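You operate a simulated robot arm through the tools that you are given. There is no shell and no other tool. Be economical: measure what you need, move in short steps, check, and stop when the job is done.

The job below is to be done with a simulated robot arm. You get a single attempt, and the scene is never put back.

TASK
Brush the fibre dust off the slide way with the small brown brush.
Fine: the dust lies under the slide; slide out again after; the brush goes into the old bench drawer, drawer shut. Set down upright: small brown brush. What is to be rubbed or washed off counts as gone when no trace of it is left.

Only the result counts: the job must be done as asked and must still hold three seconds after the hand-in. Knocking over, shifting, dropping, spilling or breaking anything else fails it.

THE ROBOT
A 7-joint arm with a two-finger parallel gripper on a trunk, on a base that drives. Base frame: it is fixed to the floor where the robot stands at the start and does not move with it; the origin is under the middle of the robot, x ahead of it, y to its left, z up. Units: m, degrees, N and s.
With the tool pointing down near the work surface it reaches from about 0.34 to 0.76 m from the robot's upright axis, wherever it stands. Its first joint turns from -115.0 to 115.0 degrees. Places, roughly: drawer marked spares [0.6, -0.2, 0.6]; fibre dust [0.6, -0.1, 0.8]; row slide [0.6, 0, 0.8]; small brown brush (8x4x6 cm) [0.7, -0.4, 0.8]. Payload 3.91 kg.
The tool frame sits at the grasp point between the pads (the TCP): z along the fingers, y along the line on which they close. The tips reach 0.03 m beyond it. The gripper opens to 0.11 m. The fingers are 0.02 m wide and 0.01 m thick; the gripper's body (0.048 by 0.112 m) begins 0.055 m behind the TCP.
Orientation is told as [roll, pitch, yaw] about the base's x, y, z axes, in that order, counted from this pose: with the fingers straight down and closing along the base's y, the tool's x points along the base's -x, its y along +y and its z along -z.

THE INTERFACE
- The arm moves only by the tool play_rows. Its arguments are lists of equal length, an entry for each row: "travel": the shift along the base's x, y, z in mm, a list of three; "rotation": the turn, a rotation vector about the base's x, y, z in degrees, a list of three; "grip": the closure, from 0 (fully open) to 1 (shut). In form: {"travel": [[x, y, z], ...], "rotation": [[wx, wy, wz], ...], "grip": [grip, ...]}. A call has 1 to 8 rows; each row is the pose to reach, as a shift and turn from the pose commanded when the call began. A row lasts 0.2 s, in which the tool goes at most 0.05 m and 8.6 degrees; a call with a longer step from one row to the next is refused whole, and so is a gripper value outside its range. Where a pose cannot be reached the arm comes as near as it can. A force on the tool above 90 N (or 10 N above the force at the start of the call, whichever is more), or a blocked arm, ends the call early, and 0.2 s more pass. The fingers move at their own pace (about 0.108 m/s each) and stop on an object; they squeeze with about 44 N. The grip force told is the motor's: it shows also when the fingers shut on nothing. Time passes only in rows, and 0.2 s behind the last, so rows that repeat a pose let the fingers close. It gives the time, the measured TCP pose, the force on the tool (base axes), the opening and the grip force at its end, in the units of the frame above (readings bear some noise), with the torque about the TCP (base axes, N m) and any sound that the robot's microphone picked up.
- Cameras (640 x 400 px; columns grow to the right, rows downward): "scene" is now at [-0.0039, 0.11, 1.5737]; the picture's right is [-0.58, -0.81, 0.00], its down [-0.68, 0.49, -0.55] and it looks along [0.45, -0.32, -0.83] (base axes); focal length 278 px, centre (320, 200). "wrist" rides on the gripper at [0.072, 0.017, -0.103] in the tool frame; the picture's right is [-0.23, 0.97, 0.00], its down [-0.76, -0.18, -0.62] and it looks along [-0.61, -0.14, 0.78] (tool axes); focal length 222 px, centre (320, 200). There is no depth. A picture from a camera that has moved, and an enlarged one, comes with that camera's place and axes in the base frame and with its lens.
- get_image(camera): a new picture of that camera. The clock stands still meanwhile.
- slide_trunk(by): slides the trunk up (or, below 0, down) by that many m; the arm and the scene camera ride with it, the base frame stays. It gives what a move gives, with no picture.
- drive_base(legs): drives the robot by 1 to 6 legs, each [ahead, turn to the left] in m and degrees, along the robot's own axes; the way and the turn of a leg run together, so that a leg with both is an arc; at most 1.5 m and 180 degrees a leg. The arm and the cameras ride along, it lands a little off, and it stops where it bumps. It gives what a move gives.
- turn_head(pan, tilt): turns the head with the scene camera to pan (to the left, within 155 degrees either way) and tilt (down, from -29 to 69), counted from straight ahead of the robot. It gives what a move gives.
- zoom(camera, box): a new picture of the part [left, top, right, bottom] of that camera's present view, enlarged. The clock stands still meanwhile.
- close_job(): hands the job in; it is judged then, once.

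Go step by step. Nothing tells you exact positions but the pictures and the camera data: compare them with the known pose of the tool, close in by small moves and look again before you grip or let go. The budget is 120 turns and 78 pictures, counting those below and the enlarged ones. Unless the task says otherwise, let go and move clear before handing in.

The tools are called after ">>>" by a JSON object that holds its "name" and its "arguments". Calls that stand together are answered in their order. play_rows: Moves the arm, as the interface text tells. Its arguments: {"type":"object","properties":{"travel":{"type":"array"},"rotation":{"type":"array"},"grip":{"type":"array"}},"required":["travel","rotation","grip"]} The other tools are called the same way: slide_trunk (by) slides the trunk up or down; drive_base (legs) drives the base; turn_head (pan, tilt) turns the head that bears the scene camera; get_image (camera) takes a picture; zoom (camera, box) takes an enlarged picture of a part of a camera's view; close_job () hands the job in.

At the start:

```text
time: 0.0
ee_pos: [0.3828, -0.2754, 1.0567]
tool_rot: [0.0, 0.0, -0.1]
ft_force: [-0.4, 0.6, 0.7]
ft_torque: [-0.02, -0.02, 0.01]
finger_gap: 0.1098
grip_force: 0.0
trunk travel left (down, up): [-0.7, 0.29]
robot x, y, heading: [-0.0006, -0.0022, -0.3]
head pan, tilt: [-35.8, 56.6]
```

scene: 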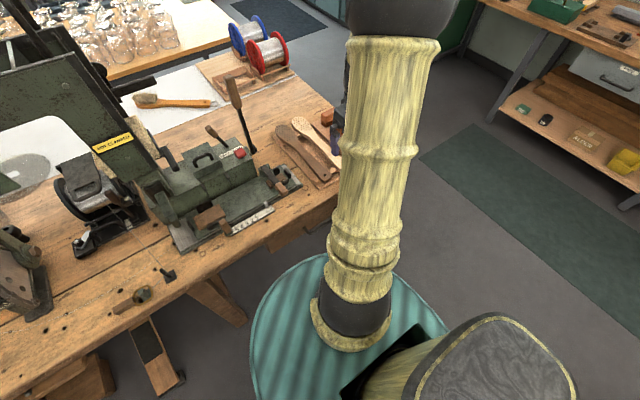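
wrist: 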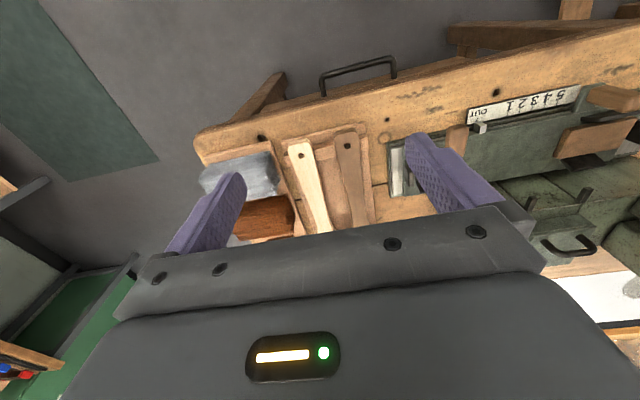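

I see a bench with a green machine carrying a slide and a ruler (marked OUT 1-5), paddles, and a brown block-like brush near the bench end. I'll turn the head toward the machine and look closer.

>>> {"name": "turn_head", "arguments": {"pan": -10, "tilt": 50}}

>>> {"name": "get_image", "arguments": {"camera": "scene"}}

>>> {"name": "zoom", "arguments": {"camera": "wrist", "box": [180, 40, 640, 280]}}

```text
time: 0.9
ee_pos: [0.3833, -0.2745, 1.0572]
tool_rot: [0.0, 0.1, -0.1]
ft_force: [-0.1, -0.8, 0.1]
ft_torque: [0.02, -0.02, 0.0]
finger_gap: 0.1102
grip_force: 0.1
trunk travel left (down, up): [-0.7, 0.29]
robot x, y, heading: [-0.0027, -0.0021, -0.0]
head pan, tilt: [-10.0, 50.0]
```

```text
75 pictures are left
camera scene: at [0.0147, 0.1377, 1.5822], right [-0.17, -0.98, 0.0], down [-0.75, 0.13, -0.64], along [0.63, -0.11, -0.77], focal length 278 px, centre (320, 200)
```

scene: 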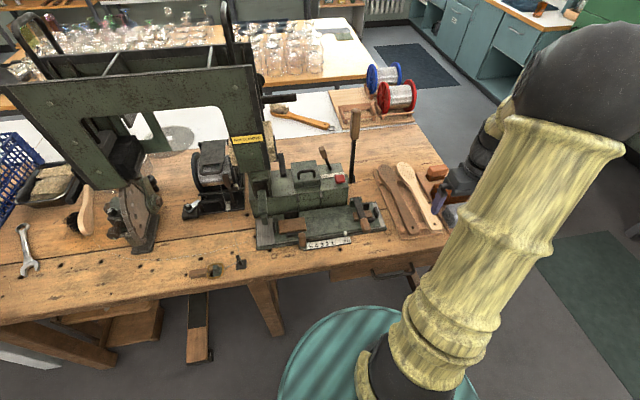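

```text
1.39 times, centred on (410, 160) of wrist
camera zoom: at [0.3113, -0.2577, 1.1608], right [0.23, 0.97, 0.0], down [0.76, -0.18, 0.62], along [0.61, -0.14, -0.78], focal length 309 px, centre (195, 256)
```

zoom: 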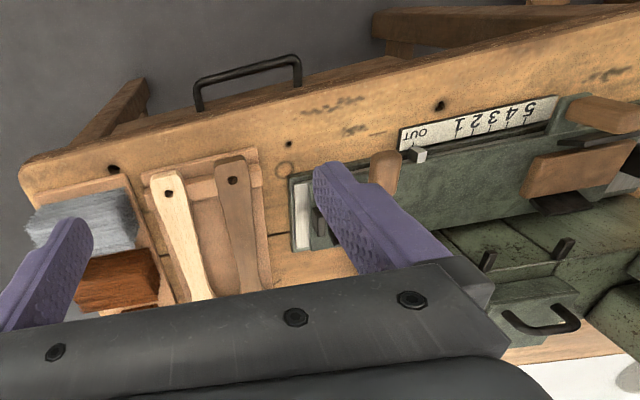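

The slide has a scale OUT…5 along y with the pointer at OUT. I'll zoom in to see the slide's parts.

>>> {"name": "zoom", "arguments": {"camera": "scene", "box": [230, 130, 400, 260]}}

>>> {"name": "zoom", "arguments": {"camera": "scene", "box": [330, 140, 490, 290]}}

```text
3.08 times, centred on (315, 195) of scene
camera zoom: at [0.0147, 0.1377, 1.5822], right [-0.17, -0.98, 0.0], down [-0.75, 0.13, -0.64], along [0.63, -0.11, -0.77], focal length 855 px, centre (335, 215)
```

zoom: 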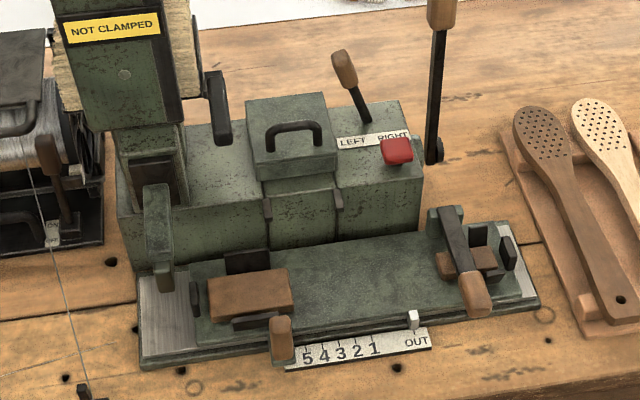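

```text
2.67 times, centred on (410, 215) of scene
camera zoom: at [0.0147, 0.1377, 1.5822], right [-0.17, -0.98, 0.0], down [-0.75, 0.13, -0.64], along [0.63, -0.11, -0.77], focal length 741 px, centre (80, 160)
```

zoom: 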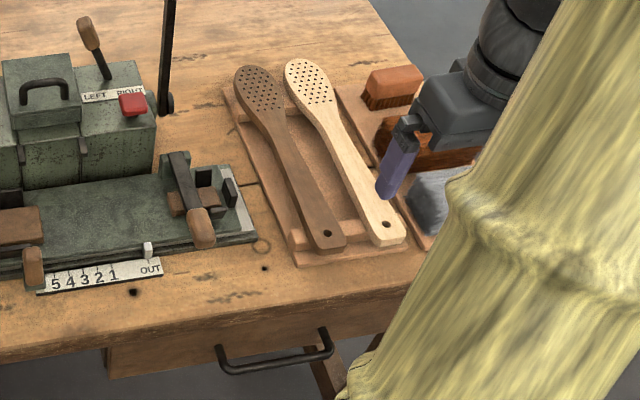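

There are at least two brown brushes near the gripper on the right, so I'll move the arm forward and right for a clearer wrist view.

>>> {"name": "play_rows", "arguments": {"travel": [[40, -15, 0], [80, -30, 0], [120, -45, 0], [160, -60, 0], [200, -75, 0], [240, -90, 0], [280, -100, 0]], "rotation": [[0, 0, 0], [0, 0, 0], [0, 0, 0], [0, 0, 0], [0, 0, 0], [0, 0, 0], [0, 0, 0]], "grip": [0, 0, 0, 0, 0, 0, 0]}}

>>> {"name": "get_image", "arguments": {"camera": "wrist"}}

>>> {"name": "get_image", "arguments": {"camera": "scene"}}

```text
time: 2.5
ee_pos: [0.6407, -0.3651, 1.0563]
tool_rot: [0.0, 0.0, 0.0]
ft_force: [-0.9, 0.3, 0.7]
ft_torque: [-0.05, -0.06, 0.02]
finger_gap: 0.1099
grip_force: 0.1
out of reach, approached as far as the arm can: row 7
trunk travel left (down, up): [-0.7, 0.29]
robot x, y, heading: [0.0034, -0.0008, -0.2]
head pan, tilt: [-10.0, 50.0]
```

```text
71 pictures are left
camera wrist: at [0.5687, -0.348, 1.1603], right [0.23, 0.97, 0.0], down [0.76, -0.18, 0.62], along [0.61, -0.14, -0.78], focal length 222 px, centre (320, 200)
```

wrist: 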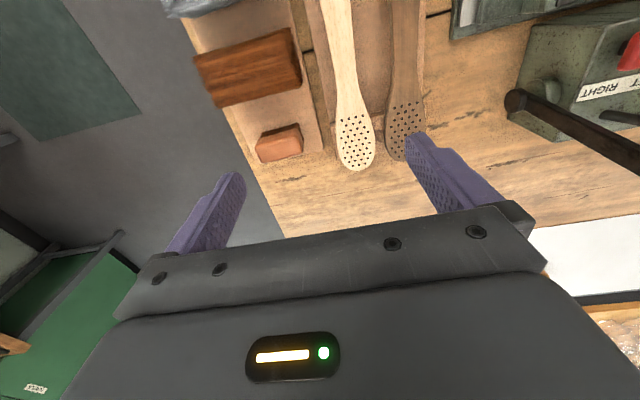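

```text
70 pictures are left
camera scene: at [0.0108, 0.14, 1.5822], right [-0.17, -0.98, 0.0], down [-0.75, 0.13, -0.65], along [0.64, -0.11, -0.76], focal length 278 px, centre (320, 200)
```

scene: 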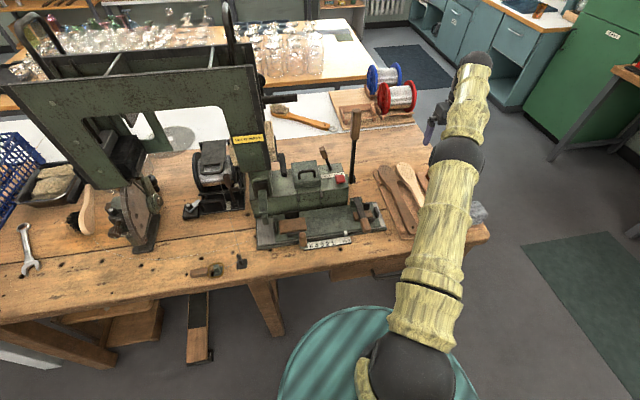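

The tray holds a grey, a large brown and a small brown brush; the small one is near (0.70, -0.44). I'll zoom on it and on the scale, handle and drawer.

>>> {"name": "zoom", "arguments": {"camera": "wrist", "box": [180, 0, 380, 200]}}

>>> {"name": "zoom", "arguments": {"camera": "scene", "box": [240, 180, 400, 280]}}

```text
2.00 times, centred on (280, 100) of wrist
camera zoom: at [0.5687, -0.348, 1.1603], right [0.23, 0.97, 0.0], down [0.76, -0.18, 0.62], along [0.61, -0.14, -0.78], focal length 444 px, centre (400, 400)
```

zoom: 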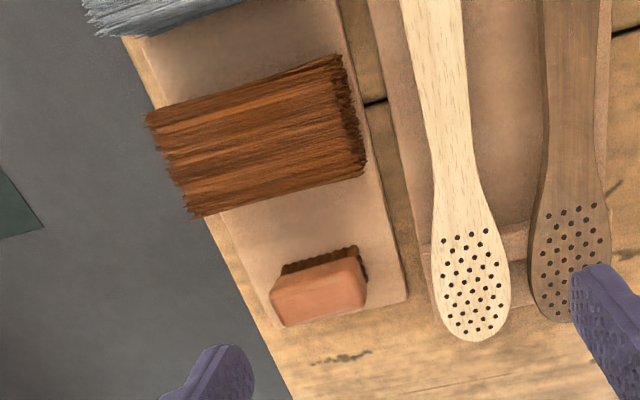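

```text
4.00 times, centred on (320, 230) of scene
camera zoom: at [0.0108, 0.14, 1.5822], right [-0.17, -0.98, 0.0], down [-0.75, 0.13, -0.65], along [0.64, -0.11, -0.76], focal length 1112 px, centre (320, 80)
```

zoom: 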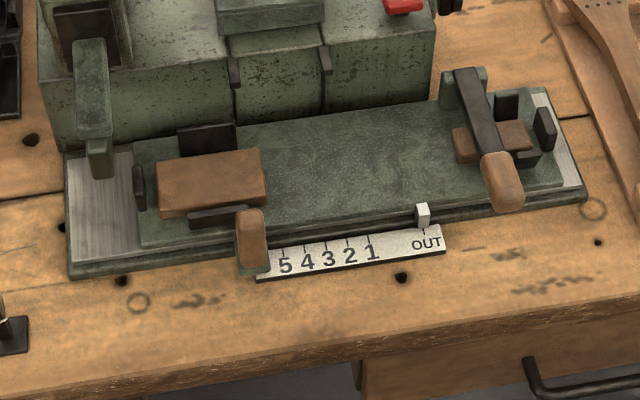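

The small brush (block on dark bristles) is identified, and the slide has a handle at front-left and will need to move left (+y) about 0.1 m. I'll back up a bit to see the drawer front.

>>> {"name": "drive_base", "arguments": {"legs": [[-0.4, 0]]}}

>>> {"name": "turn_head", "arguments": {"pan": -15, "tilt": 45}}

>>> {"name": "get_image", "arguments": {"camera": "scene"}}

>>> {"name": "get_image", "arguments": {"camera": "wrist"}}

```text
time: 5.3
ee_pos: [0.2377, -0.3698, 1.0547]
tool_rot: [0.1, 0.0, -0.4]
ft_force: [-0.3, 0.2, -0.3]
ft_torque: [0.02, -0.01, -0.03]
finger_gap: 0.11
grip_force: 0.0
trunk travel left (down, up): [-0.7, 0.29]
robot x, y, heading: [-0.4023, 0.0024, -0.8]
head pan, tilt: [-10.0, 50.0]
```

```text
time: 6.0
ee_pos: [0.2384, -0.3704, 1.0546]
tool_rot: [0.1, 0.0, -0.4]
ft_force: [-0.4, -0.1, 0.4]
ft_torque: [-0.01, -0.02, -0.03]
finger_gap: 0.1098
grip_force: 0.0
trunk travel left (down, up): [-0.7, 0.29]
robot x, y, heading: [-0.3953, 0.0022, -0.1]
head pan, tilt: [-15.0, 45.0]
```

```text
67 pictures are left
camera scene: at [-0.3842, 0.1314, 1.5891], right [-0.27, -0.96, 0.0], down [-0.68, 0.19, -0.71], along [0.68, -0.19, -0.71], focal length 278 px, centre (320, 200)
```

scene: 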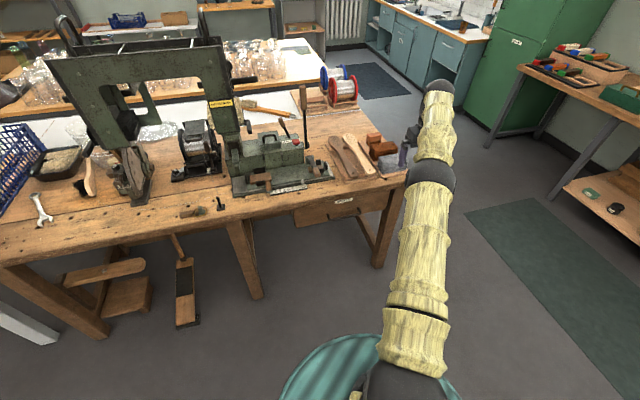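

```text
66 pictures are left
camera wrist: at [0.1665, -0.3526, 1.1582], right [0.23, 0.97, 0.0], down [0.76, -0.18, 0.62], along [0.61, -0.15, -0.78], focal length 222 px, centre (320, 200)
```

wrist: 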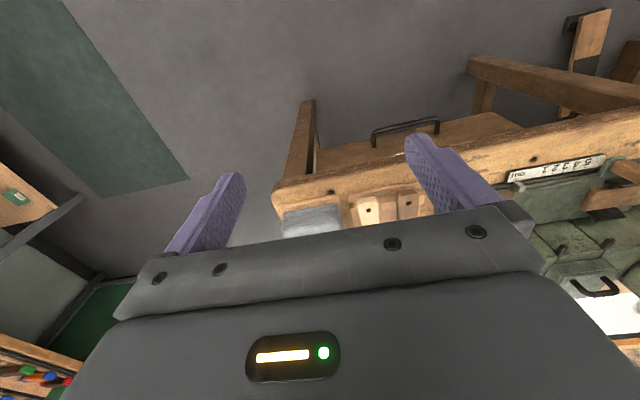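

>>> {"name": "zoom", "arguments": {"camera": "scene", "box": [270, 150, 430, 260]}}

>>> {"name": "zoom", "arguments": {"camera": "scene", "box": [160, 70, 360, 220]}}

```text
3.64 times, centred on (350, 205) of scene
camera zoom: at [-0.3842, 0.1314, 1.5891], right [-0.27, -0.96, 0.0], down [-0.68, 0.19, -0.71], along [0.68, -0.19, -0.71], focal length 1010 px, centre (211, 182)
```

zoom: 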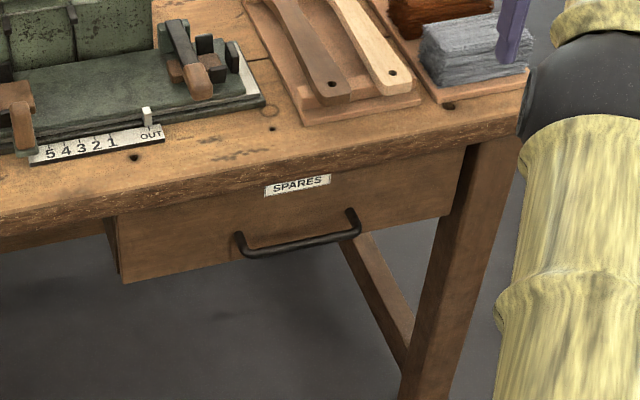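

```text
2.67 times, centred on (260, 145) of scene
camera zoom: at [-0.3842, 0.1314, 1.5891], right [-0.27, -0.96, 0.0], down [-0.68, 0.19, -0.71], along [0.68, -0.19, -0.71], focal length 741 px, centre (480, 347)
```

zoom: 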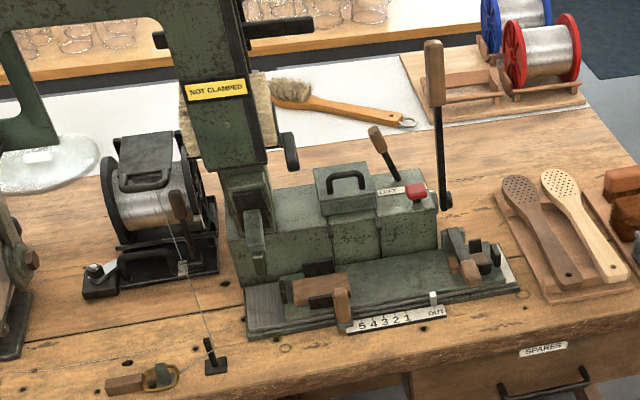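

The drawer marked SPARES is under the bench, its bar handle near (0.385, -0.19, 0.654). My plan is slide in, brush, park the brush near the bench front, slide out, then do the drawer. I'll drive to about (0.02, -0.22).

>>> {"name": "drive_base", "arguments": {"legs": [[0, -27.6], [0.47, 0], [0, 27.6]]}}

>>> {"name": "turn_head", "arguments": {"pan": 10, "tilt": 55}}

>>> {"name": "get_image", "arguments": {"camera": "scene"}}

```text
time: 13.1
ee_pos: [0.6635, -0.5921, 1.0538]
tool_rot: [-0.1, 0.0, -0.3]
ft_force: [0.4, 0.3, 0.0]
ft_torque: [-0.04, 0.05, -0.01]
finger_gap: 0.1103
grip_force: 0.0
trunk travel left (down, up): [-0.7, 0.29]
robot x, y, heading: [0.0229, -0.2255, 0.0]
head pan, tilt: [-15.0, 45.0]
```

```text
time: 14.0
ee_pos: [0.6638, -0.5934, 1.0543]
tool_rot: [0.0, 0.0, -0.1]
ft_force: [0.3, -0.1, -0.3]
ft_torque: [0.04, -0.01, -0.03]
finger_gap: 0.11
grip_force: 0.0
trunk travel left (down, up): [-0.7, 0.29]
robot x, y, heading: [0.0206, -0.221, -0.1]
head pan, tilt: [10.0, 55.0]
```

```text
63 pictures are left
camera scene: at [0.0326, -0.0601, 1.5757], right [0.17, -0.99, 0.0], down [-0.81, -0.14, -0.57], along [0.57, 0.1, -0.82], focal length 278 px, centre (320, 200)
```

scene: 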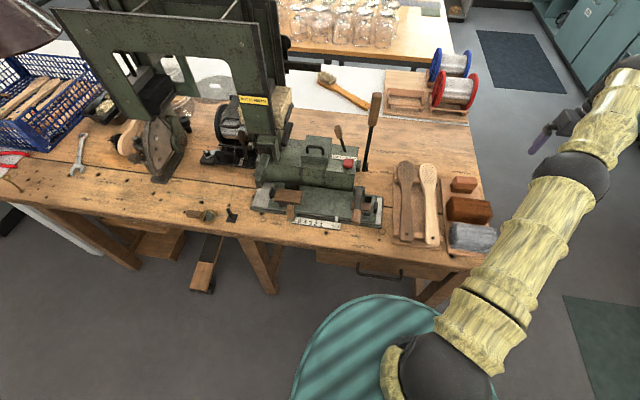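

The view is clear now. I'll bring the tool back and across to in front of the slide for close wrist views.

>>> {"name": "play_rows", "arguments": {"travel": [[-40, 20, 0], [-80, 50, 0], [-120, 80, 0], [-150, 120, 0], [-180, 160, 0], [-200, 205, 0], [-205, 254, 0], [-205, 303, 0]], "rotation": [[0, 0, 0], [0, 0, 0], [0, 0, 0], [0, 0, 0], [0, 0, 0], [0, 0, 0], [0, 0, 0], [0, 0, 0]], "grip": [0, 0, 0, 0, 0, 0, 0, 0]}}

>>> {"name": "play_rows", "arguments": {"travel": [[0, 49, 0], [0, 98, 0], [0, 147, 0], [0, 196, 0], [10, 245, 0], [20, 290, 0], [30, 330, 0], [40, 370, 0]], "rotation": [[0, 0, 0], [0, 0, 0], [0, 0, 0], [0, 0, 0], [0, 0, 0], [0, 0, 0], [0, 0, 0], [0, 0, 0]], "grip": [0, 0, 0, 0, 0, 0, 0, 0]}}

>>> {"name": "get_image", "arguments": {"camera": "wrist"}}

>>> {"name": "get_image", "arguments": {"camera": "scene"}}

```text
time: 15.8
ee_pos: [0.4573, -0.2911, 1.0554]
tool_rot: [0.1, 0.1, -0.3]
ft_force: [0.3, 0.1, 0.0]
ft_torque: [-0.01, 0.0, -0.01]
finger_gap: 0.1101
grip_force: 0.1
trunk travel left (down, up): [-0.7, 0.29]
robot x, y, heading: [0.0198, -0.2239, -0.1]
head pan, tilt: [10.0, 55.0]
```

```text
time: 17.6
ee_pos: [0.4975, 0.0804, 1.0531]
tool_rot: [-0.1, -0.1, -0.2]
ft_force: [0.3, -0.4, 0.6]
ft_torque: [-0.02, -0.03, -0.04]
finger_gap: 0.11
grip_force: 0.1
trunk travel left (down, up): [-0.7, 0.29]
robot x, y, heading: [0.0223, -0.2217, -0.1]
head pan, tilt: [10.0, 55.0]
```

```text
62 pictures are left
camera wrist: at [0.4263, 0.0986, 1.1584], right [0.23, 0.97, 0.0], down [0.76, -0.18, 0.62], along [0.61, -0.14, -0.78], focal length 222 px, centre (320, 200)
```

wrist: 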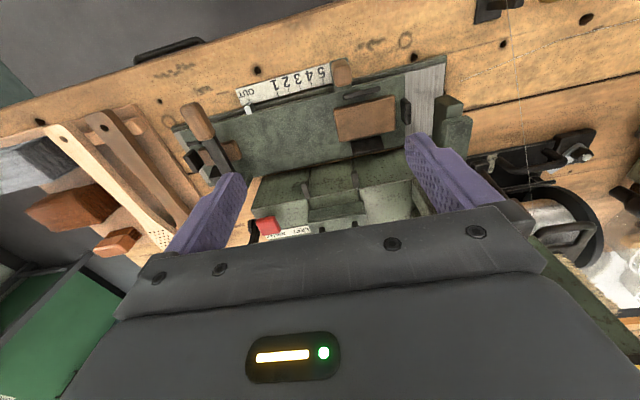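

```text
61 pictures are left
camera scene: at [0.0329, -0.0588, 1.5755], right [0.17, -0.99, 0.0], down [-0.81, -0.14, -0.57], along [0.56, 0.1, -0.82], focal length 278 px, centre (320, 200)
```

scene: 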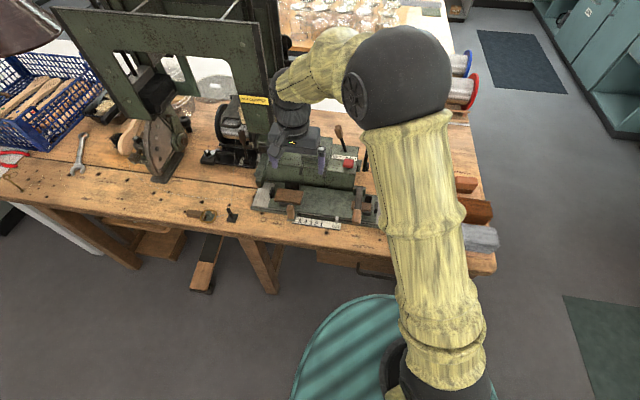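

>>> {"name": "zoom", "arguments": {"camera": "wrist", "box": [160, 30, 480, 230]}}

>>> {"name": "zoom", "arguments": {"camera": "scene", "box": [240, 90, 400, 240]}}

```text
2.00 times, centred on (320, 130) of wrist
camera zoom: at [0.4263, 0.0986, 1.1584], right [0.23, 0.97, 0.0], down [0.76, -0.18, 0.62], along [0.61, -0.14, -0.78], focal length 444 px, centre (320, 340)
```

zoom: 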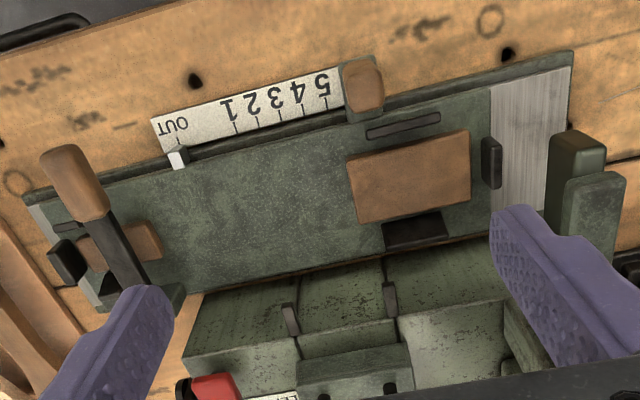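

```text
2.67 times, centred on (320, 165) of scene
camera zoom: at [0.0329, -0.0588, 1.5755], right [0.17, -0.99, 0.0], down [-0.81, -0.14, -0.57], along [0.56, 0.1, -0.82], focal length 741 px, centre (320, 293)
```

zoom: 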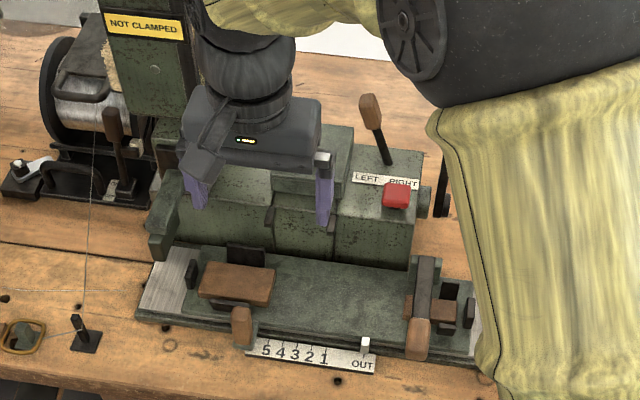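

The slide's wooden knob triangulates to about (0.48, 0.116, top 0.845). I'll move above it, descend part way, and check.

>>> {"name": "play_rows", "arguments": {"travel": [[-10, 20, -40], [-17, 36, -80], [-17, 36, -120], [-17, 36, -150]], "rotation": [[0, 0, 0], [0, 0, 0], [0, 0, 0], [0, 0, 0]], "grip": [0, 0, 0, 0]}}

>>> {"name": "get_image", "arguments": {"camera": "wrist"}}

>>> {"name": "zoom", "arguments": {"camera": "scene", "box": [240, 120, 400, 240]}}

```text
time: 18.6
ee_pos: [0.4809, 0.1156, 0.9034]
tool_rot: [0.0, 0.1, -0.2]
ft_force: [0.4, -0.6, -0.3]
ft_torque: [-0.01, 0.01, 0.01]
finger_gap: 0.1099
grip_force: 0.0
trunk travel left (down, up): [-0.7, 0.29]
robot x, y, heading: [0.02, -0.224, -0.3]
head pan, tilt: [10.0, 55.0]
```

```text
58 pictures are left
camera wrist: at [0.4101, 0.1327, 1.0069], right [0.23, 0.97, 0.0], down [0.76, -0.18, 0.62], along [0.61, -0.14, -0.78], focal length 222 px, centre (320, 200)
```

wrist: 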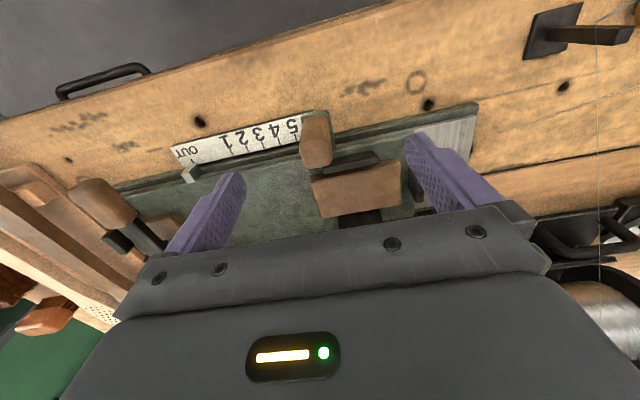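

```text
3.33 times, centred on (320, 180) of scene
camera zoom: at [0.0329, -0.0594, 1.5756], right [0.17, -0.99, 0.0], down [-0.81, -0.14, -0.57], along [0.56, 0.1, -0.82], focal length 926 px, centre (320, 267)
```

zoom: 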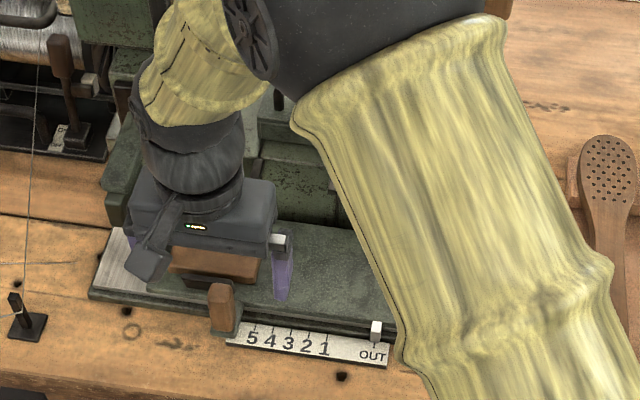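

The knob is confirmed at about (0.482, 0.115), and the base front edge is at x≈0.495. I'll shift slightly toward the robot, descend, and grip.

>>> {"name": "play_rows", "arguments": {"travel": [[-5, 0, -30], [-5, 0, -55], [-5, 0, -68], [-5, 0, -68], [-5, 0, -68], [-5, 0, -68], [-5, 0, -68]], "rotation": [[0, 0, 0], [0, 0, 0], [0, 0, 0], [0, 0, 0], [0, 0, 0], [0, 0, 0], [0, 0, 0]], "grip": [0, 0, 0, 0.7, 0.8, 1, 1]}}

>>> {"name": "get_image", "arguments": {"camera": "wrist"}}

```text
time: 20.2
ee_pos: [0.4772, 0.117, 0.8367]
tool_rot: [0.0, 0.1, -0.2]
ft_force: [0.7, -4.2, -0.7]
ft_torque: [-0.45, 0.76, 0.41]
finger_gap: 0.0256
grip_force: 44.6
trunk travel left (down, up): [-0.7, 0.29]
robot x, y, heading: [0.024, -0.2252, -0.2]
head pan, tilt: [10.0, 55.0]
```

```text
56 pictures are left
camera wrist: at [0.4055, 0.1343, 0.941], right [0.23, 0.97, 0.0], down [0.76, -0.18, 0.62], along [0.61, -0.14, -0.78], focal length 222 px, centre (320, 200)
```

wrist: 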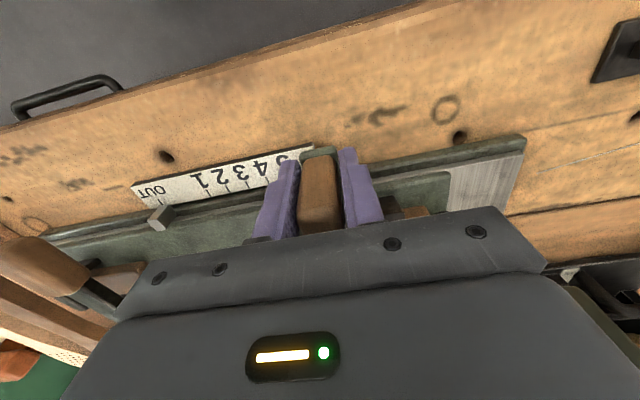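

The knob is held. I'll slide it left (+y) in steps, watching the thread post at y≈0.31.

>>> {"name": "play_rows", "arguments": {"travel": [[0, 8, 0], [0, 18, 0], [0, 28, 0], [0, 38, 0], [0, 48, 0], [0, 58, 0]], "rotation": [[0, 0, 0], [0, 0, 0], [0, 0, 0], [0, 0, 0], [0, 0, 0], [0, 0, 0]], "grip": [1, 1, 1, 1, 1, 1]}}

>>> {"name": "get_image", "arguments": {"camera": "wrist"}}

>>> {"name": "get_image", "arguments": {"camera": "scene"}}

```text
time: 21.6
ee_pos: [0.4767, 0.1757, 0.837]
tool_rot: [0.2, -0.2, -0.2]
ft_force: [3.9, 2.6, 18.1]
ft_torque: [-0.18, 0.09, 0.73]
finger_gap: 0.0254
grip_force: 45.2
trunk travel left (down, up): [-0.7, 0.29]
robot x, y, heading: [0.0193, -0.2227, -0.2]
head pan, tilt: [10.0, 55.0]
```

```text
55 pictures are left
camera wrist: at [0.4047, 0.193, 0.9406], right [0.23, 0.97, 0.0], down [0.76, -0.18, 0.63], along [0.61, -0.14, -0.78], focal length 222 px, centre (320, 200)
```

wrist: 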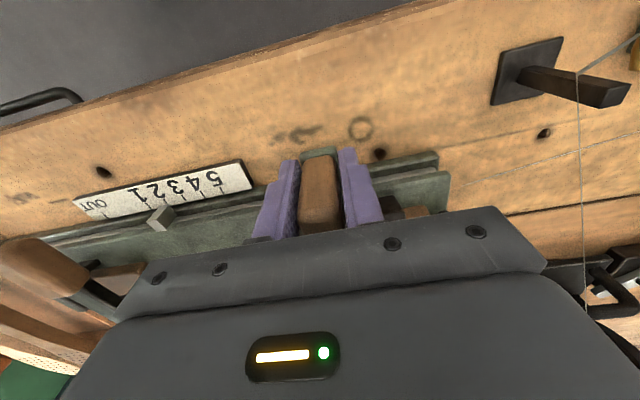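

```text
54 pictures are left
camera scene: at [0.0314, -0.0604, 1.5759], right [0.17, -0.99, 0.0], down [-0.81, -0.14, -0.57], along [0.57, 0.1, -0.82], focal length 278 px, centre (320, 200)
```

scene: 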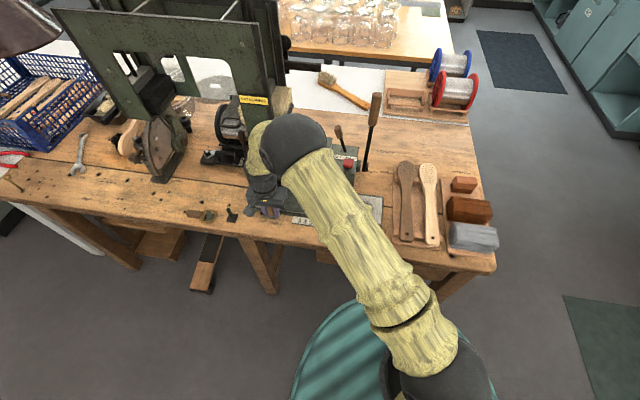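

The slide is near mark 2. I'll move it about 35 mm more, keeping clear of the thread, then release and look at the exposed way.

>>> {"name": "play_rows", "arguments": {"travel": [[0, 8, 0], [0, 18, 0], [0, 28, 0], [0, 36, 0], [0, 36, 0]], "rotation": [[0, 0, 0], [0, 0, 0], [0, 0, 0], [0, 0, 0], [0, 0, 0]], "grip": [1, 1, 1, 1, 1]}}

>>> {"name": "get_image", "arguments": {"camera": "wrist"}}

```text
time: 22.8
ee_pos: [0.4771, 0.1889, 0.837]
tool_rot: [-1.7, 0.6, -1.8]
ft_force: [-18.9, -43.6, 26.6]
ft_torque: [3.93, -1.17, -0.93]
finger_gap: 0.0265
grip_force: 44.7
trunk travel left (down, up): [-0.7, 0.29]
robot x, y, heading: [0.0241, -0.2245, -0.5]
head pan, tilt: [10.0, 55.0]
stopped in row 5: the force on the tool passed its limit at 112 N (the readings are from after the stop); the commanded pose is now the measured one
```

```text
53 pictures are left
camera wrist: at [0.4069, 0.2105, 0.9409], right [0.26, 0.97, -0.03], down [0.76, -0.18, 0.62], along [0.59, -0.18, -0.78], focal length 222 px, centre (320, 200)
```

wrist: 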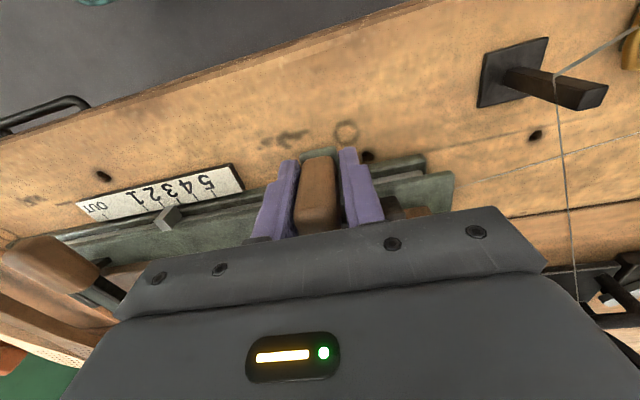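

It stopped hard near mark 2–3. I'll look for what's blocking before doing anything more.

>>> {"name": "zoom", "arguments": {"camera": "scene", "box": [200, 110, 400, 240]}}

```text
3.08 times, centred on (300, 175) of scene
camera zoom: at [0.0275, -0.0674, 1.5772], right [0.17, -0.99, 0.0], down [-0.81, -0.13, -0.58], along [0.57, 0.1, -0.82], focal length 855 px, centre (382, 277)
```

zoom: 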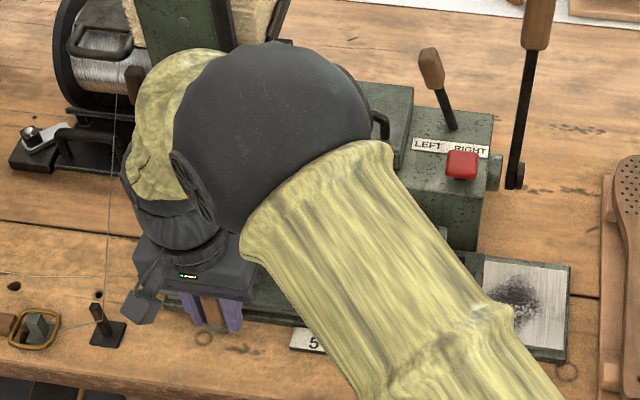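

The dust patch is now exposed at about (0.56, -0.12) on the way. I'll release the knob, rise, and move away to see whether it's fully exposed.

>>> {"name": "play_rows", "arguments": {"travel": [[0, -1, 0], [0, -1, 0], [0, -1, 0], [0, -1, 0], [-5, -1, 30], [-5, -1, 70]], "rotation": [[0, 0, 0], [0, 0, 0], [0, 0, 0], [0, 0, 0], [0, 0, 0], [0, 0, 0]], "grip": [0.8, 0.6, 0.5, 0.5, 0.5, 0.5]}}

>>> {"name": "get_image", "arguments": {"camera": "wrist"}}

```text
time: 24.2
ee_pos: [0.4694, 0.2005, 0.9043]
tool_rot: [-1.0, 0.5, -0.8]
ft_force: [-0.1, -0.4, 0.1]
ft_torque: [0.0, 0.01, 0.03]
finger_gap: 0.055
grip_force: 0.1
trunk travel left (down, up): [-0.7, 0.29]
robot x, y, heading: [0.0209, -0.2249, 0.1]
head pan, tilt: [10.0, 55.0]
```

```text
51 pictures are left
camera wrist: at [0.3986, 0.2205, 1.0084], right [0.24, 0.97, -0.02], down [0.76, -0.18, 0.62], along [0.6, -0.16, -0.78], focal length 222 px, centre (320, 200)
```

wrist: 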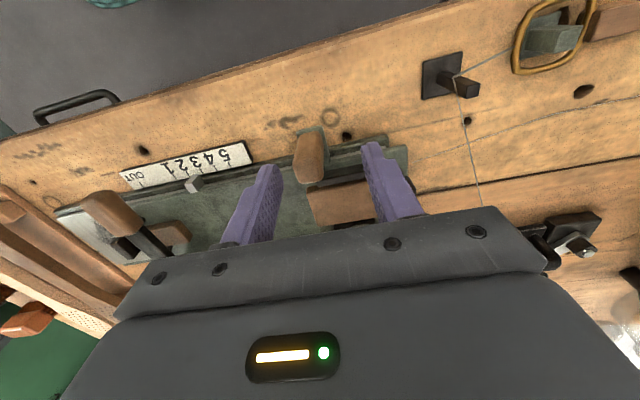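

The pointer is near mark 3. I'll raise up and move to the right toward the brush, then view the exposed way with the scene camera.

>>> {"name": "play_rows", "arguments": {"travel": [[-10, 0, 45], [-20, -10, 90], [-20, -50, 120], [-20, -95, 130], [-20, -144, 130], [-20, -193, 130], [-20, -242, 130], [-20, -291, 130]], "rotation": [[0.5, -0.2, 0.4], [1, -0.5, 0.8], [1, -0.5, 0.8], [1, -0.5, 0.8], [1, -0.5, 0.8], [1, -0.5, 0.8], [1, -0.5, 0.8], [1, -0.5, 0.8]], "grip": [0.5, 0.5, 0.4, 0.3, 0.2, 0, 0, 0]}}

>>> {"name": "play_rows", "arguments": {"travel": [[10, -49, 0], [20, -97, 0], [40, -140, 0], [60, -180, 0], [85, -220, 0], [115, -258, 0], [150, -290, 0], [188, -320, 0]], "rotation": [[0, 0, 0], [0, 0, 0], [0, 0, 0], [0, 0, 0], [0, 0, 0], [0, 0, 0], [0, 0, 0], [0, 0, 0]], "grip": [0, 0, 0, 0, 0, 0, 0, 0]}}

>>> {"name": "zoom", "arguments": {"camera": "scene", "box": [230, 110, 400, 240]}}

>>> {"name": "get_image", "arguments": {"camera": "wrist"}}

```text
time: 26.0
ee_pos: [0.4526, -0.0969, 1.0301]
tool_rot: [-0.4, 0.2, -0.4]
ft_force: [-0.3, -0.3, 0.5]
ft_torque: [0.04, -0.01, 0.01]
finger_gap: 0.1101
grip_force: 0.2
trunk travel left (down, up): [-0.7, 0.29]
robot x, y, heading: [0.0239, -0.2226, -0.5]
head pan, tilt: [10.0, 55.0]
```

```text
time: 27.8
ee_pos: [0.6425, -0.4166, 1.0334]
tool_rot: [-0.4, 0.3, -0.4]
ft_force: [0.6, 0.6, 0.3]
ft_torque: [0.07, 0.0, 0.0]
finger_gap: 0.1102
grip_force: 0.1
trunk travel left (down, up): [-0.7, 0.29]
robot x, y, heading: [0.0236, -0.2274, -0.4]
head pan, tilt: [10.0, 55.0]
```

```text
3.08 times, centred on (315, 175) of scene
camera zoom: at [0.0343, -0.0609, 1.5757], right [0.17, -0.99, 0.0], down [-0.81, -0.14, -0.57], along [0.56, 0.1, -0.82], focal length 855 px, centre (335, 277)
```

zoom: 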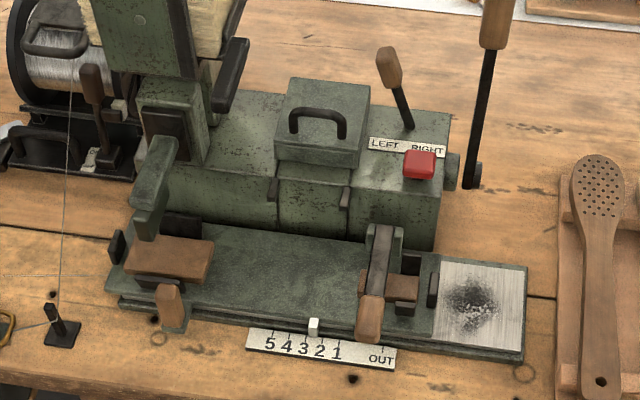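

```text
49 pictures are left
camera wrist: at [0.5714, -0.3988, 1.1365], right [0.23, 0.97, -0.01], down [0.76, -0.18, 0.62], along [0.6, -0.15, -0.78], focal length 222 px, centre (320, 200)
```

wrist: 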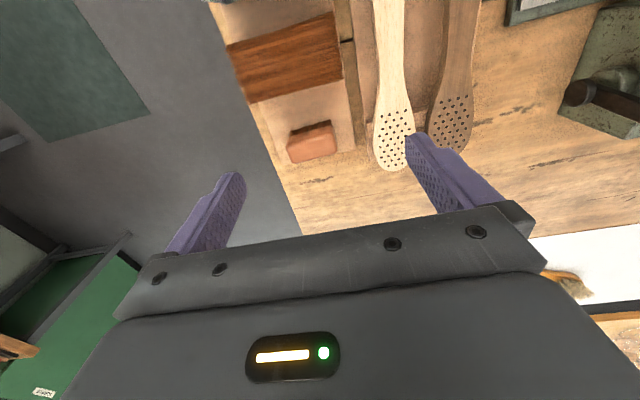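

The dust (x 0.505–0.595, y −0.153…−0.094) is fully clear of the slide. I'll turn the gripper about 97° so it grips the brush across its 4 cm width, moving above it at (0.70, −0.442).

>>> {"name": "play_rows", "arguments": {"travel": [[5, -3, 0], [10, -6, 0], [15, -9, -10], [20, -12, -20], [25, -15, -30], [30, -18, -40], [38, -21, -50], [48, -24, -60]], "rotation": [[0, 0, 8.5], [0, 0, 17], [0, 0, 25.5], [0, 0, 34], [0, 0, 42.5], [0, 0, 51], [0, 0, 59.5], [0, 0, 68]], "grip": [0, 0, 0, 0, 0, 0, 0, 0]}}

>>> {"name": "play_rows", "arguments": {"travel": [[3, 0, 0], [6, 0, -10], [8, 0, -20], [10, 0, -30]], "rotation": [[0, 0, 7.5], [0, 0, 15], [0, 0, 22.5], [0, 0, 29.5]], "grip": [0, 0, 0, 0]}}

>>> {"name": "get_image", "arguments": {"camera": "wrist"}}

>>> {"name": "zoom", "arguments": {"camera": "scene", "box": [380, 110, 540, 240]}}

```text
time: 29.6
ee_pos: [0.6903, -0.4405, 0.9727]
tool_rot: [-0.4, 0.1, 67.7]
ft_force: [-0.3, 0.2, 0.5]
ft_torque: [-0.02, 0.02, 0.02]
finger_gap: 0.1101
grip_force: 0.0
trunk travel left (down, up): [-0.7, 0.29]
robot x, y, heading: [0.0201, -0.2245, -0.3]
head pan, tilt: [10.0, 55.0]
```

```text
time: 30.6
ee_pos: [0.6994, -0.4398, 0.9413]
tool_rot: [-0.4, 0.1, 97.2]
ft_force: [-0.3, 0.0, 0.8]
ft_torque: [0.0, 0.03, 0.02]
finger_gap: 0.1103
grip_force: 0.0
trunk travel left (down, up): [-0.7, 0.29]
robot x, y, heading: [0.0218, -0.221, -0.4]
head pan, tilt: [10.0, 55.0]
```

```text
48 pictures are left
camera wrist: at [0.6928, -0.513, 1.0458], right [-0.99, 0.1, -0.01], down [0.08, 0.78, 0.62], along [0.07, 0.62, -0.78], focal length 222 px, centre (320, 200)
```

wrist: 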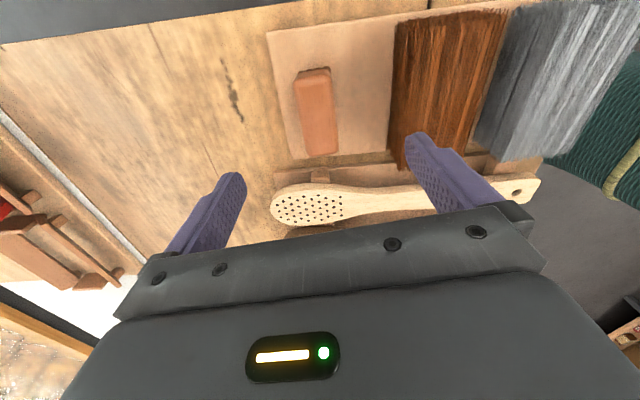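

```text
3.08 times, centred on (460, 175) of scene
camera zoom: at [0.0334, -0.0603, 1.5757], right [0.17, -0.99, 0.0], down [-0.81, -0.14, -0.57], along [0.57, 0.1, -0.82], focal length 855 px, centre (-111, 277)
```

zoom: 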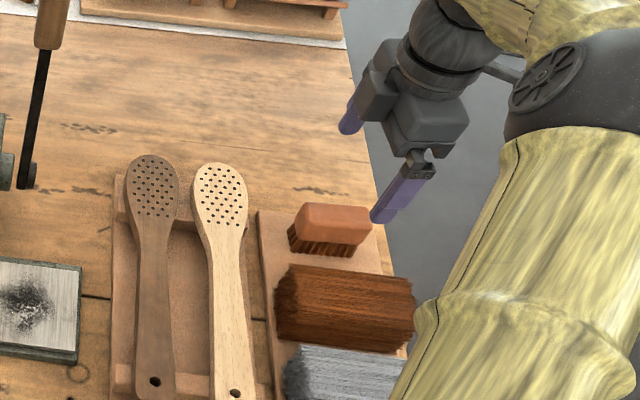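

I'll zoom in on the brush to settle its yaw.

>>> {"name": "zoom", "arguments": {"camera": "wrist", "box": [250, 40, 400, 170]}}

```text
3.08 times, centred on (325, 105) of wrist
camera zoom: at [0.6928, -0.513, 1.0458], right [-0.99, 0.1, -0.01], down [0.08, 0.78, 0.62], along [0.07, 0.62, -0.78], focal length 684 px, centre (305, 492)
```

zoom: 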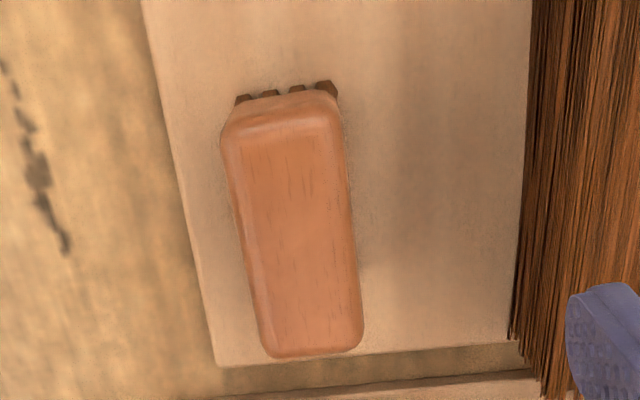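

The brush is centred at about (0.703, −0.441), yaw ≈ +2°. I'll narrow the fingers to 7 cm, align, and descend.

>>> {"name": "play_rows", "arguments": {"travel": [[4, -1, 0], [4, -1, -10], [4, -1, -40]], "rotation": [[0, 0, -4], [0, 0, -4], [0, 0, -4]], "grip": [0.36, 0.36, 0.36]}}

>>> {"name": "get_image", "arguments": {"camera": "wrist"}}

>>> {"name": "zoom", "arguments": {"camera": "scene", "box": [430, 140, 520, 220]}}

```text
time: 31.4
ee_pos: [0.7044, -0.4389, 0.9002]
tool_rot: [-0.4, 0.2, 93.0]
ft_force: [0.5, 0.1, -0.5]
ft_torque: [-0.03, -0.01, 0.03]
finger_gap: 0.0706
grip_force: 0.0
trunk travel left (down, up): [-0.7, 0.29]
robot x, y, heading: [0.0211, -0.2241, -0.3]
head pan, tilt: [10.0, 55.0]
```

```text
45 pictures are left
camera wrist: at [0.6921, -0.513, 1.0041], right [-0.98, 0.18, -0.01], down [0.13, 0.77, 0.62], along [0.11, 0.61, -0.78], focal length 222 px, centre (320, 200)
```

wrist: 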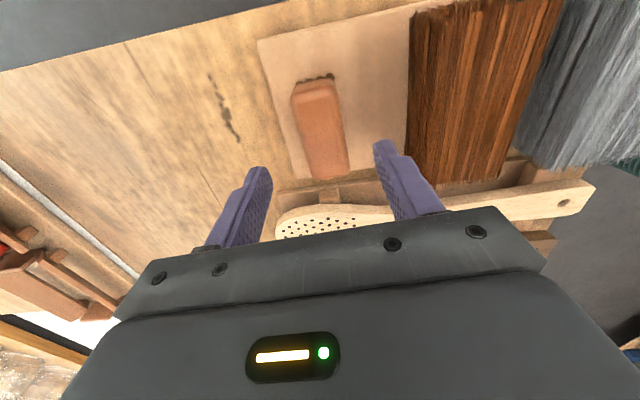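

```text
5.00 times, centred on (475, 180) of scene
camera zoom: at [0.0337, -0.0604, 1.5757], right [0.17, -0.99, 0.0], down [-0.81, -0.14, -0.57], along [0.56, 0.1, -0.82], focal length 1389 px, centre (-455, 300)
```

zoom: 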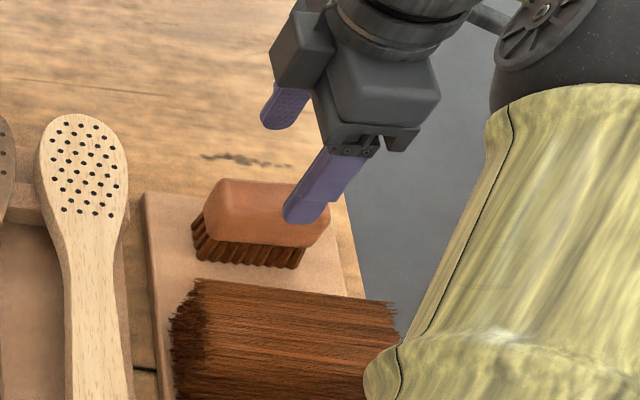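

Alignment looks right; I'll descend with the fingers straddling the brush block, then close.

>>> {"name": "play_rows", "arguments": {"travel": [[-1, -4, -20], [-1, -5, -40], [-1, -5, -55], [-1, -5, -60], [-1, -5, -60]], "rotation": [[0, 0, 0], [0, 0, 0], [0, 0, 0], [0, 0, 0], [0, 0, 0]], "grip": [0.36, 0.36, 0.36, 0.36, 0.36]}}

>>> {"name": "get_image", "arguments": {"camera": "wrist"}}

>>> {"name": "zoom", "arguments": {"camera": "scene", "box": [430, 140, 520, 220]}}

```text
time: 32.6
ee_pos: [0.7041, -0.4446, 0.8416]
tool_rot: [-0.4, 0.2, 92.9]
ft_force: [0.3, 0.9, 0.1]
ft_torque: [0.02, 0.01, 0.03]
finger_gap: 0.0701
grip_force: 0.0
trunk travel left (down, up): [-0.7, 0.29]
robot x, y, heading: [0.0186, -0.2231, -0.2]
head pan, tilt: [10.0, 55.0]
```

```text
43 pictures are left
camera wrist: at [0.69, -0.5184, 0.945], right [-0.98, 0.18, -0.01], down [0.13, 0.77, 0.62], along [0.11, 0.61, -0.78], focal length 222 px, centre (320, 200)
```

wrist: 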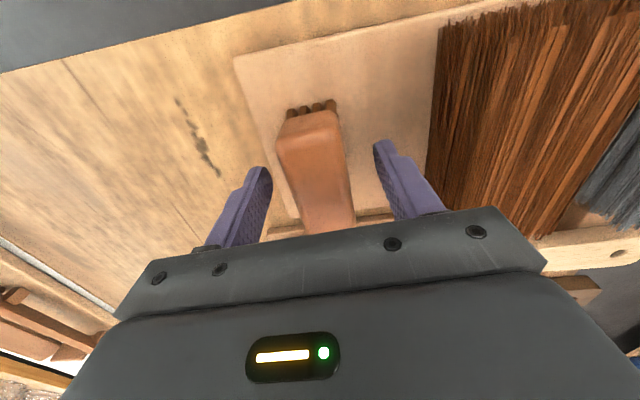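

```text
5.00 times, centred on (475, 180) of scene
camera zoom: at [0.033, -0.0601, 1.5757], right [0.17, -0.99, 0.0], down [-0.81, -0.14, -0.57], along [0.57, 0.1, -0.82], focal length 1389 px, centre (-455, 300)
```

zoom: 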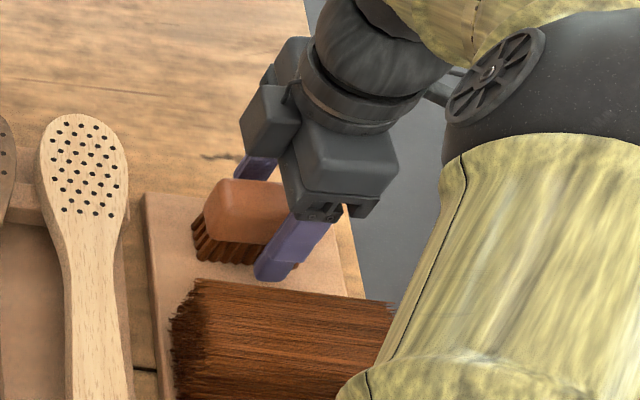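

Fingers straddle the block at its middle. Closing now.

>>> {"name": "play_rows", "arguments": {"travel": [[0, 0, 0], [0, 0, 0], [0, 0, 0], [0, 0, 0], [0, 0, 10], [0, 0, 30], [0, 0, 60]], "rotation": [[0, 0, 0], [0, 0, 0], [0, 0, 0], [0, 0, 0], [0, 0, 0], [0, 0, 0], [0, 0, 0]], "grip": [0.6, 0.8, 1, 1, 1, 1, 1]}}

>>> {"name": "get_image", "arguments": {"camera": "wrist"}}

>>> {"name": "zoom", "arguments": {"camera": "scene", "box": [430, 120, 520, 200]}}

```text
time: 34.2
ee_pos: [0.7029, -0.4441, 0.9024]
tool_rot: [-0.4, 0.2, 93.1]
ft_force: [-1.1, -0.7, -1.5]
ft_torque: [0.04, 0.01, 0.02]
finger_gap: 0.0335
grip_force: 44.1
trunk travel left (down, up): [-0.7, 0.29]
robot x, y, heading: [0.0206, -0.2254, -0.2]
head pan, tilt: [10.0, 55.0]
```

```text
41 pictures are left
camera wrist: at [0.6908, -0.5162, 1.006], right [-0.98, 0.18, -0.01], down [0.13, 0.77, 0.62], along [0.11, 0.61, -0.78], focal length 222 px, centre (320, 200)
```

wrist: 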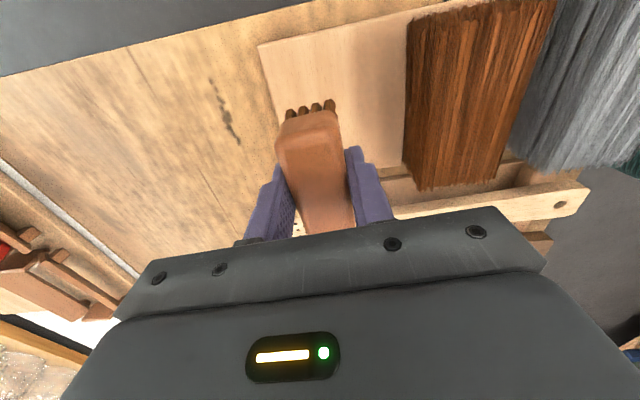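

```text
5.00 times, centred on (475, 160) of scene
camera zoom: at [0.0328, -0.06, 1.5756], right [0.17, -0.99, 0.0], down [-0.81, -0.14, -0.57], along [0.57, 0.1, -0.82], focal length 1389 px, centre (-455, 400)
```

zoom: 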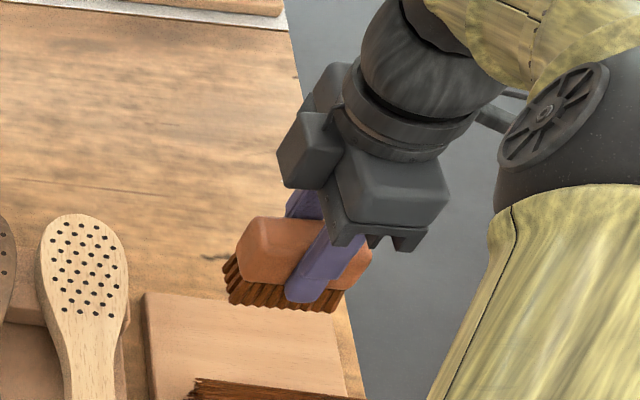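

The brush is held upright. I'll carry it over to the front end of the dust patch at (0.50, −0.126), staying high.

>>> {"name": "play_rows", "arguments": {"travel": [[-15, 5, 40], [-40, 30, 60], [-75, 60, 60], [-110, 95, 60], [-145, 130, 60], [-170, 172, 60], [-190, 215, 60], [-200, 262, 60]], "rotation": [[0, 0, 0], [0, 0, 0], [0, 0, 0], [0, 0, 0], [0, 0, 0], [0, 0, 0], [0, 0, -1], [0, 0, -2]], "grip": [1, 1, 1, 1, 1, 1, 1, 1]}}

>>> {"name": "play_rows", "arguments": {"travel": [[0, 30, 0], [-3, 56, 0], [-3, 56, -40], [-3, 56, -80]], "rotation": [[0, 0, 0], [0, 0, 0], [0, 0, 0], [0, 0, 0]], "grip": [1, 1, 1, 1]}}

>>> {"name": "get_image", "arguments": {"camera": "wrist"}}

>>> {"name": "zoom", "arguments": {"camera": "scene", "box": [270, 110, 430, 240]}}

```text
time: 36.0
ee_pos: [0.5011, -0.1813, 0.9568]
tool_rot: [-0.4, 0.2, 91.0]
ft_force: [0.8, 0.2, -1.4]
ft_torque: [-0.04, 0.0, 0.02]
finger_gap: 0.0333
grip_force: 43.7
trunk travel left (down, up): [-0.7, 0.29]
robot x, y, heading: [0.0182, -0.2214, -0.5]
head pan, tilt: [10.0, 55.0]
```

```text
time: 37.0
ee_pos: [0.503, -0.1263, 0.8796]
tool_rot: [-0.4, 0.2, 90.9]
ft_force: [-0.2, 0.0, -0.5]
ft_torque: [-0.02, -0.02, 0.01]
finger_gap: 0.0334
grip_force: 44.2
trunk travel left (down, up): [-0.7, 0.29]
robot x, y, heading: [0.021, -0.2219, -0.4]
head pan, tilt: [10.0, 55.0]
```

```text
39 pictures are left
camera wrist: at [0.4872, -0.1985, 0.9837], right [-0.98, 0.21, -0.01], down [0.16, 0.77, 0.62], along [0.14, 0.61, -0.78], focal length 222 px, centre (320, 200)
```

wrist: 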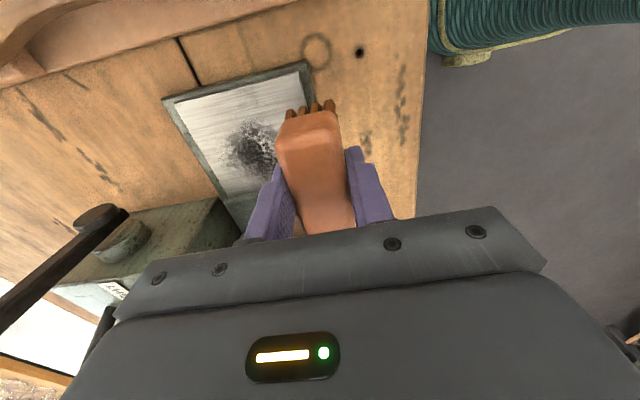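

```text
3.08 times, centred on (350, 175) of scene
camera zoom: at [0.034, -0.0596, 1.5756], right [0.17, -0.99, 0.0], down [-0.81, -0.14, -0.57], along [0.56, 0.1, -0.82], focal length 855 px, centre (228, 277)
```

zoom: 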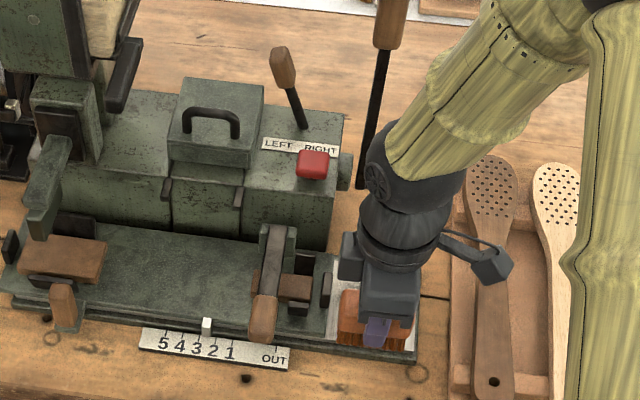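

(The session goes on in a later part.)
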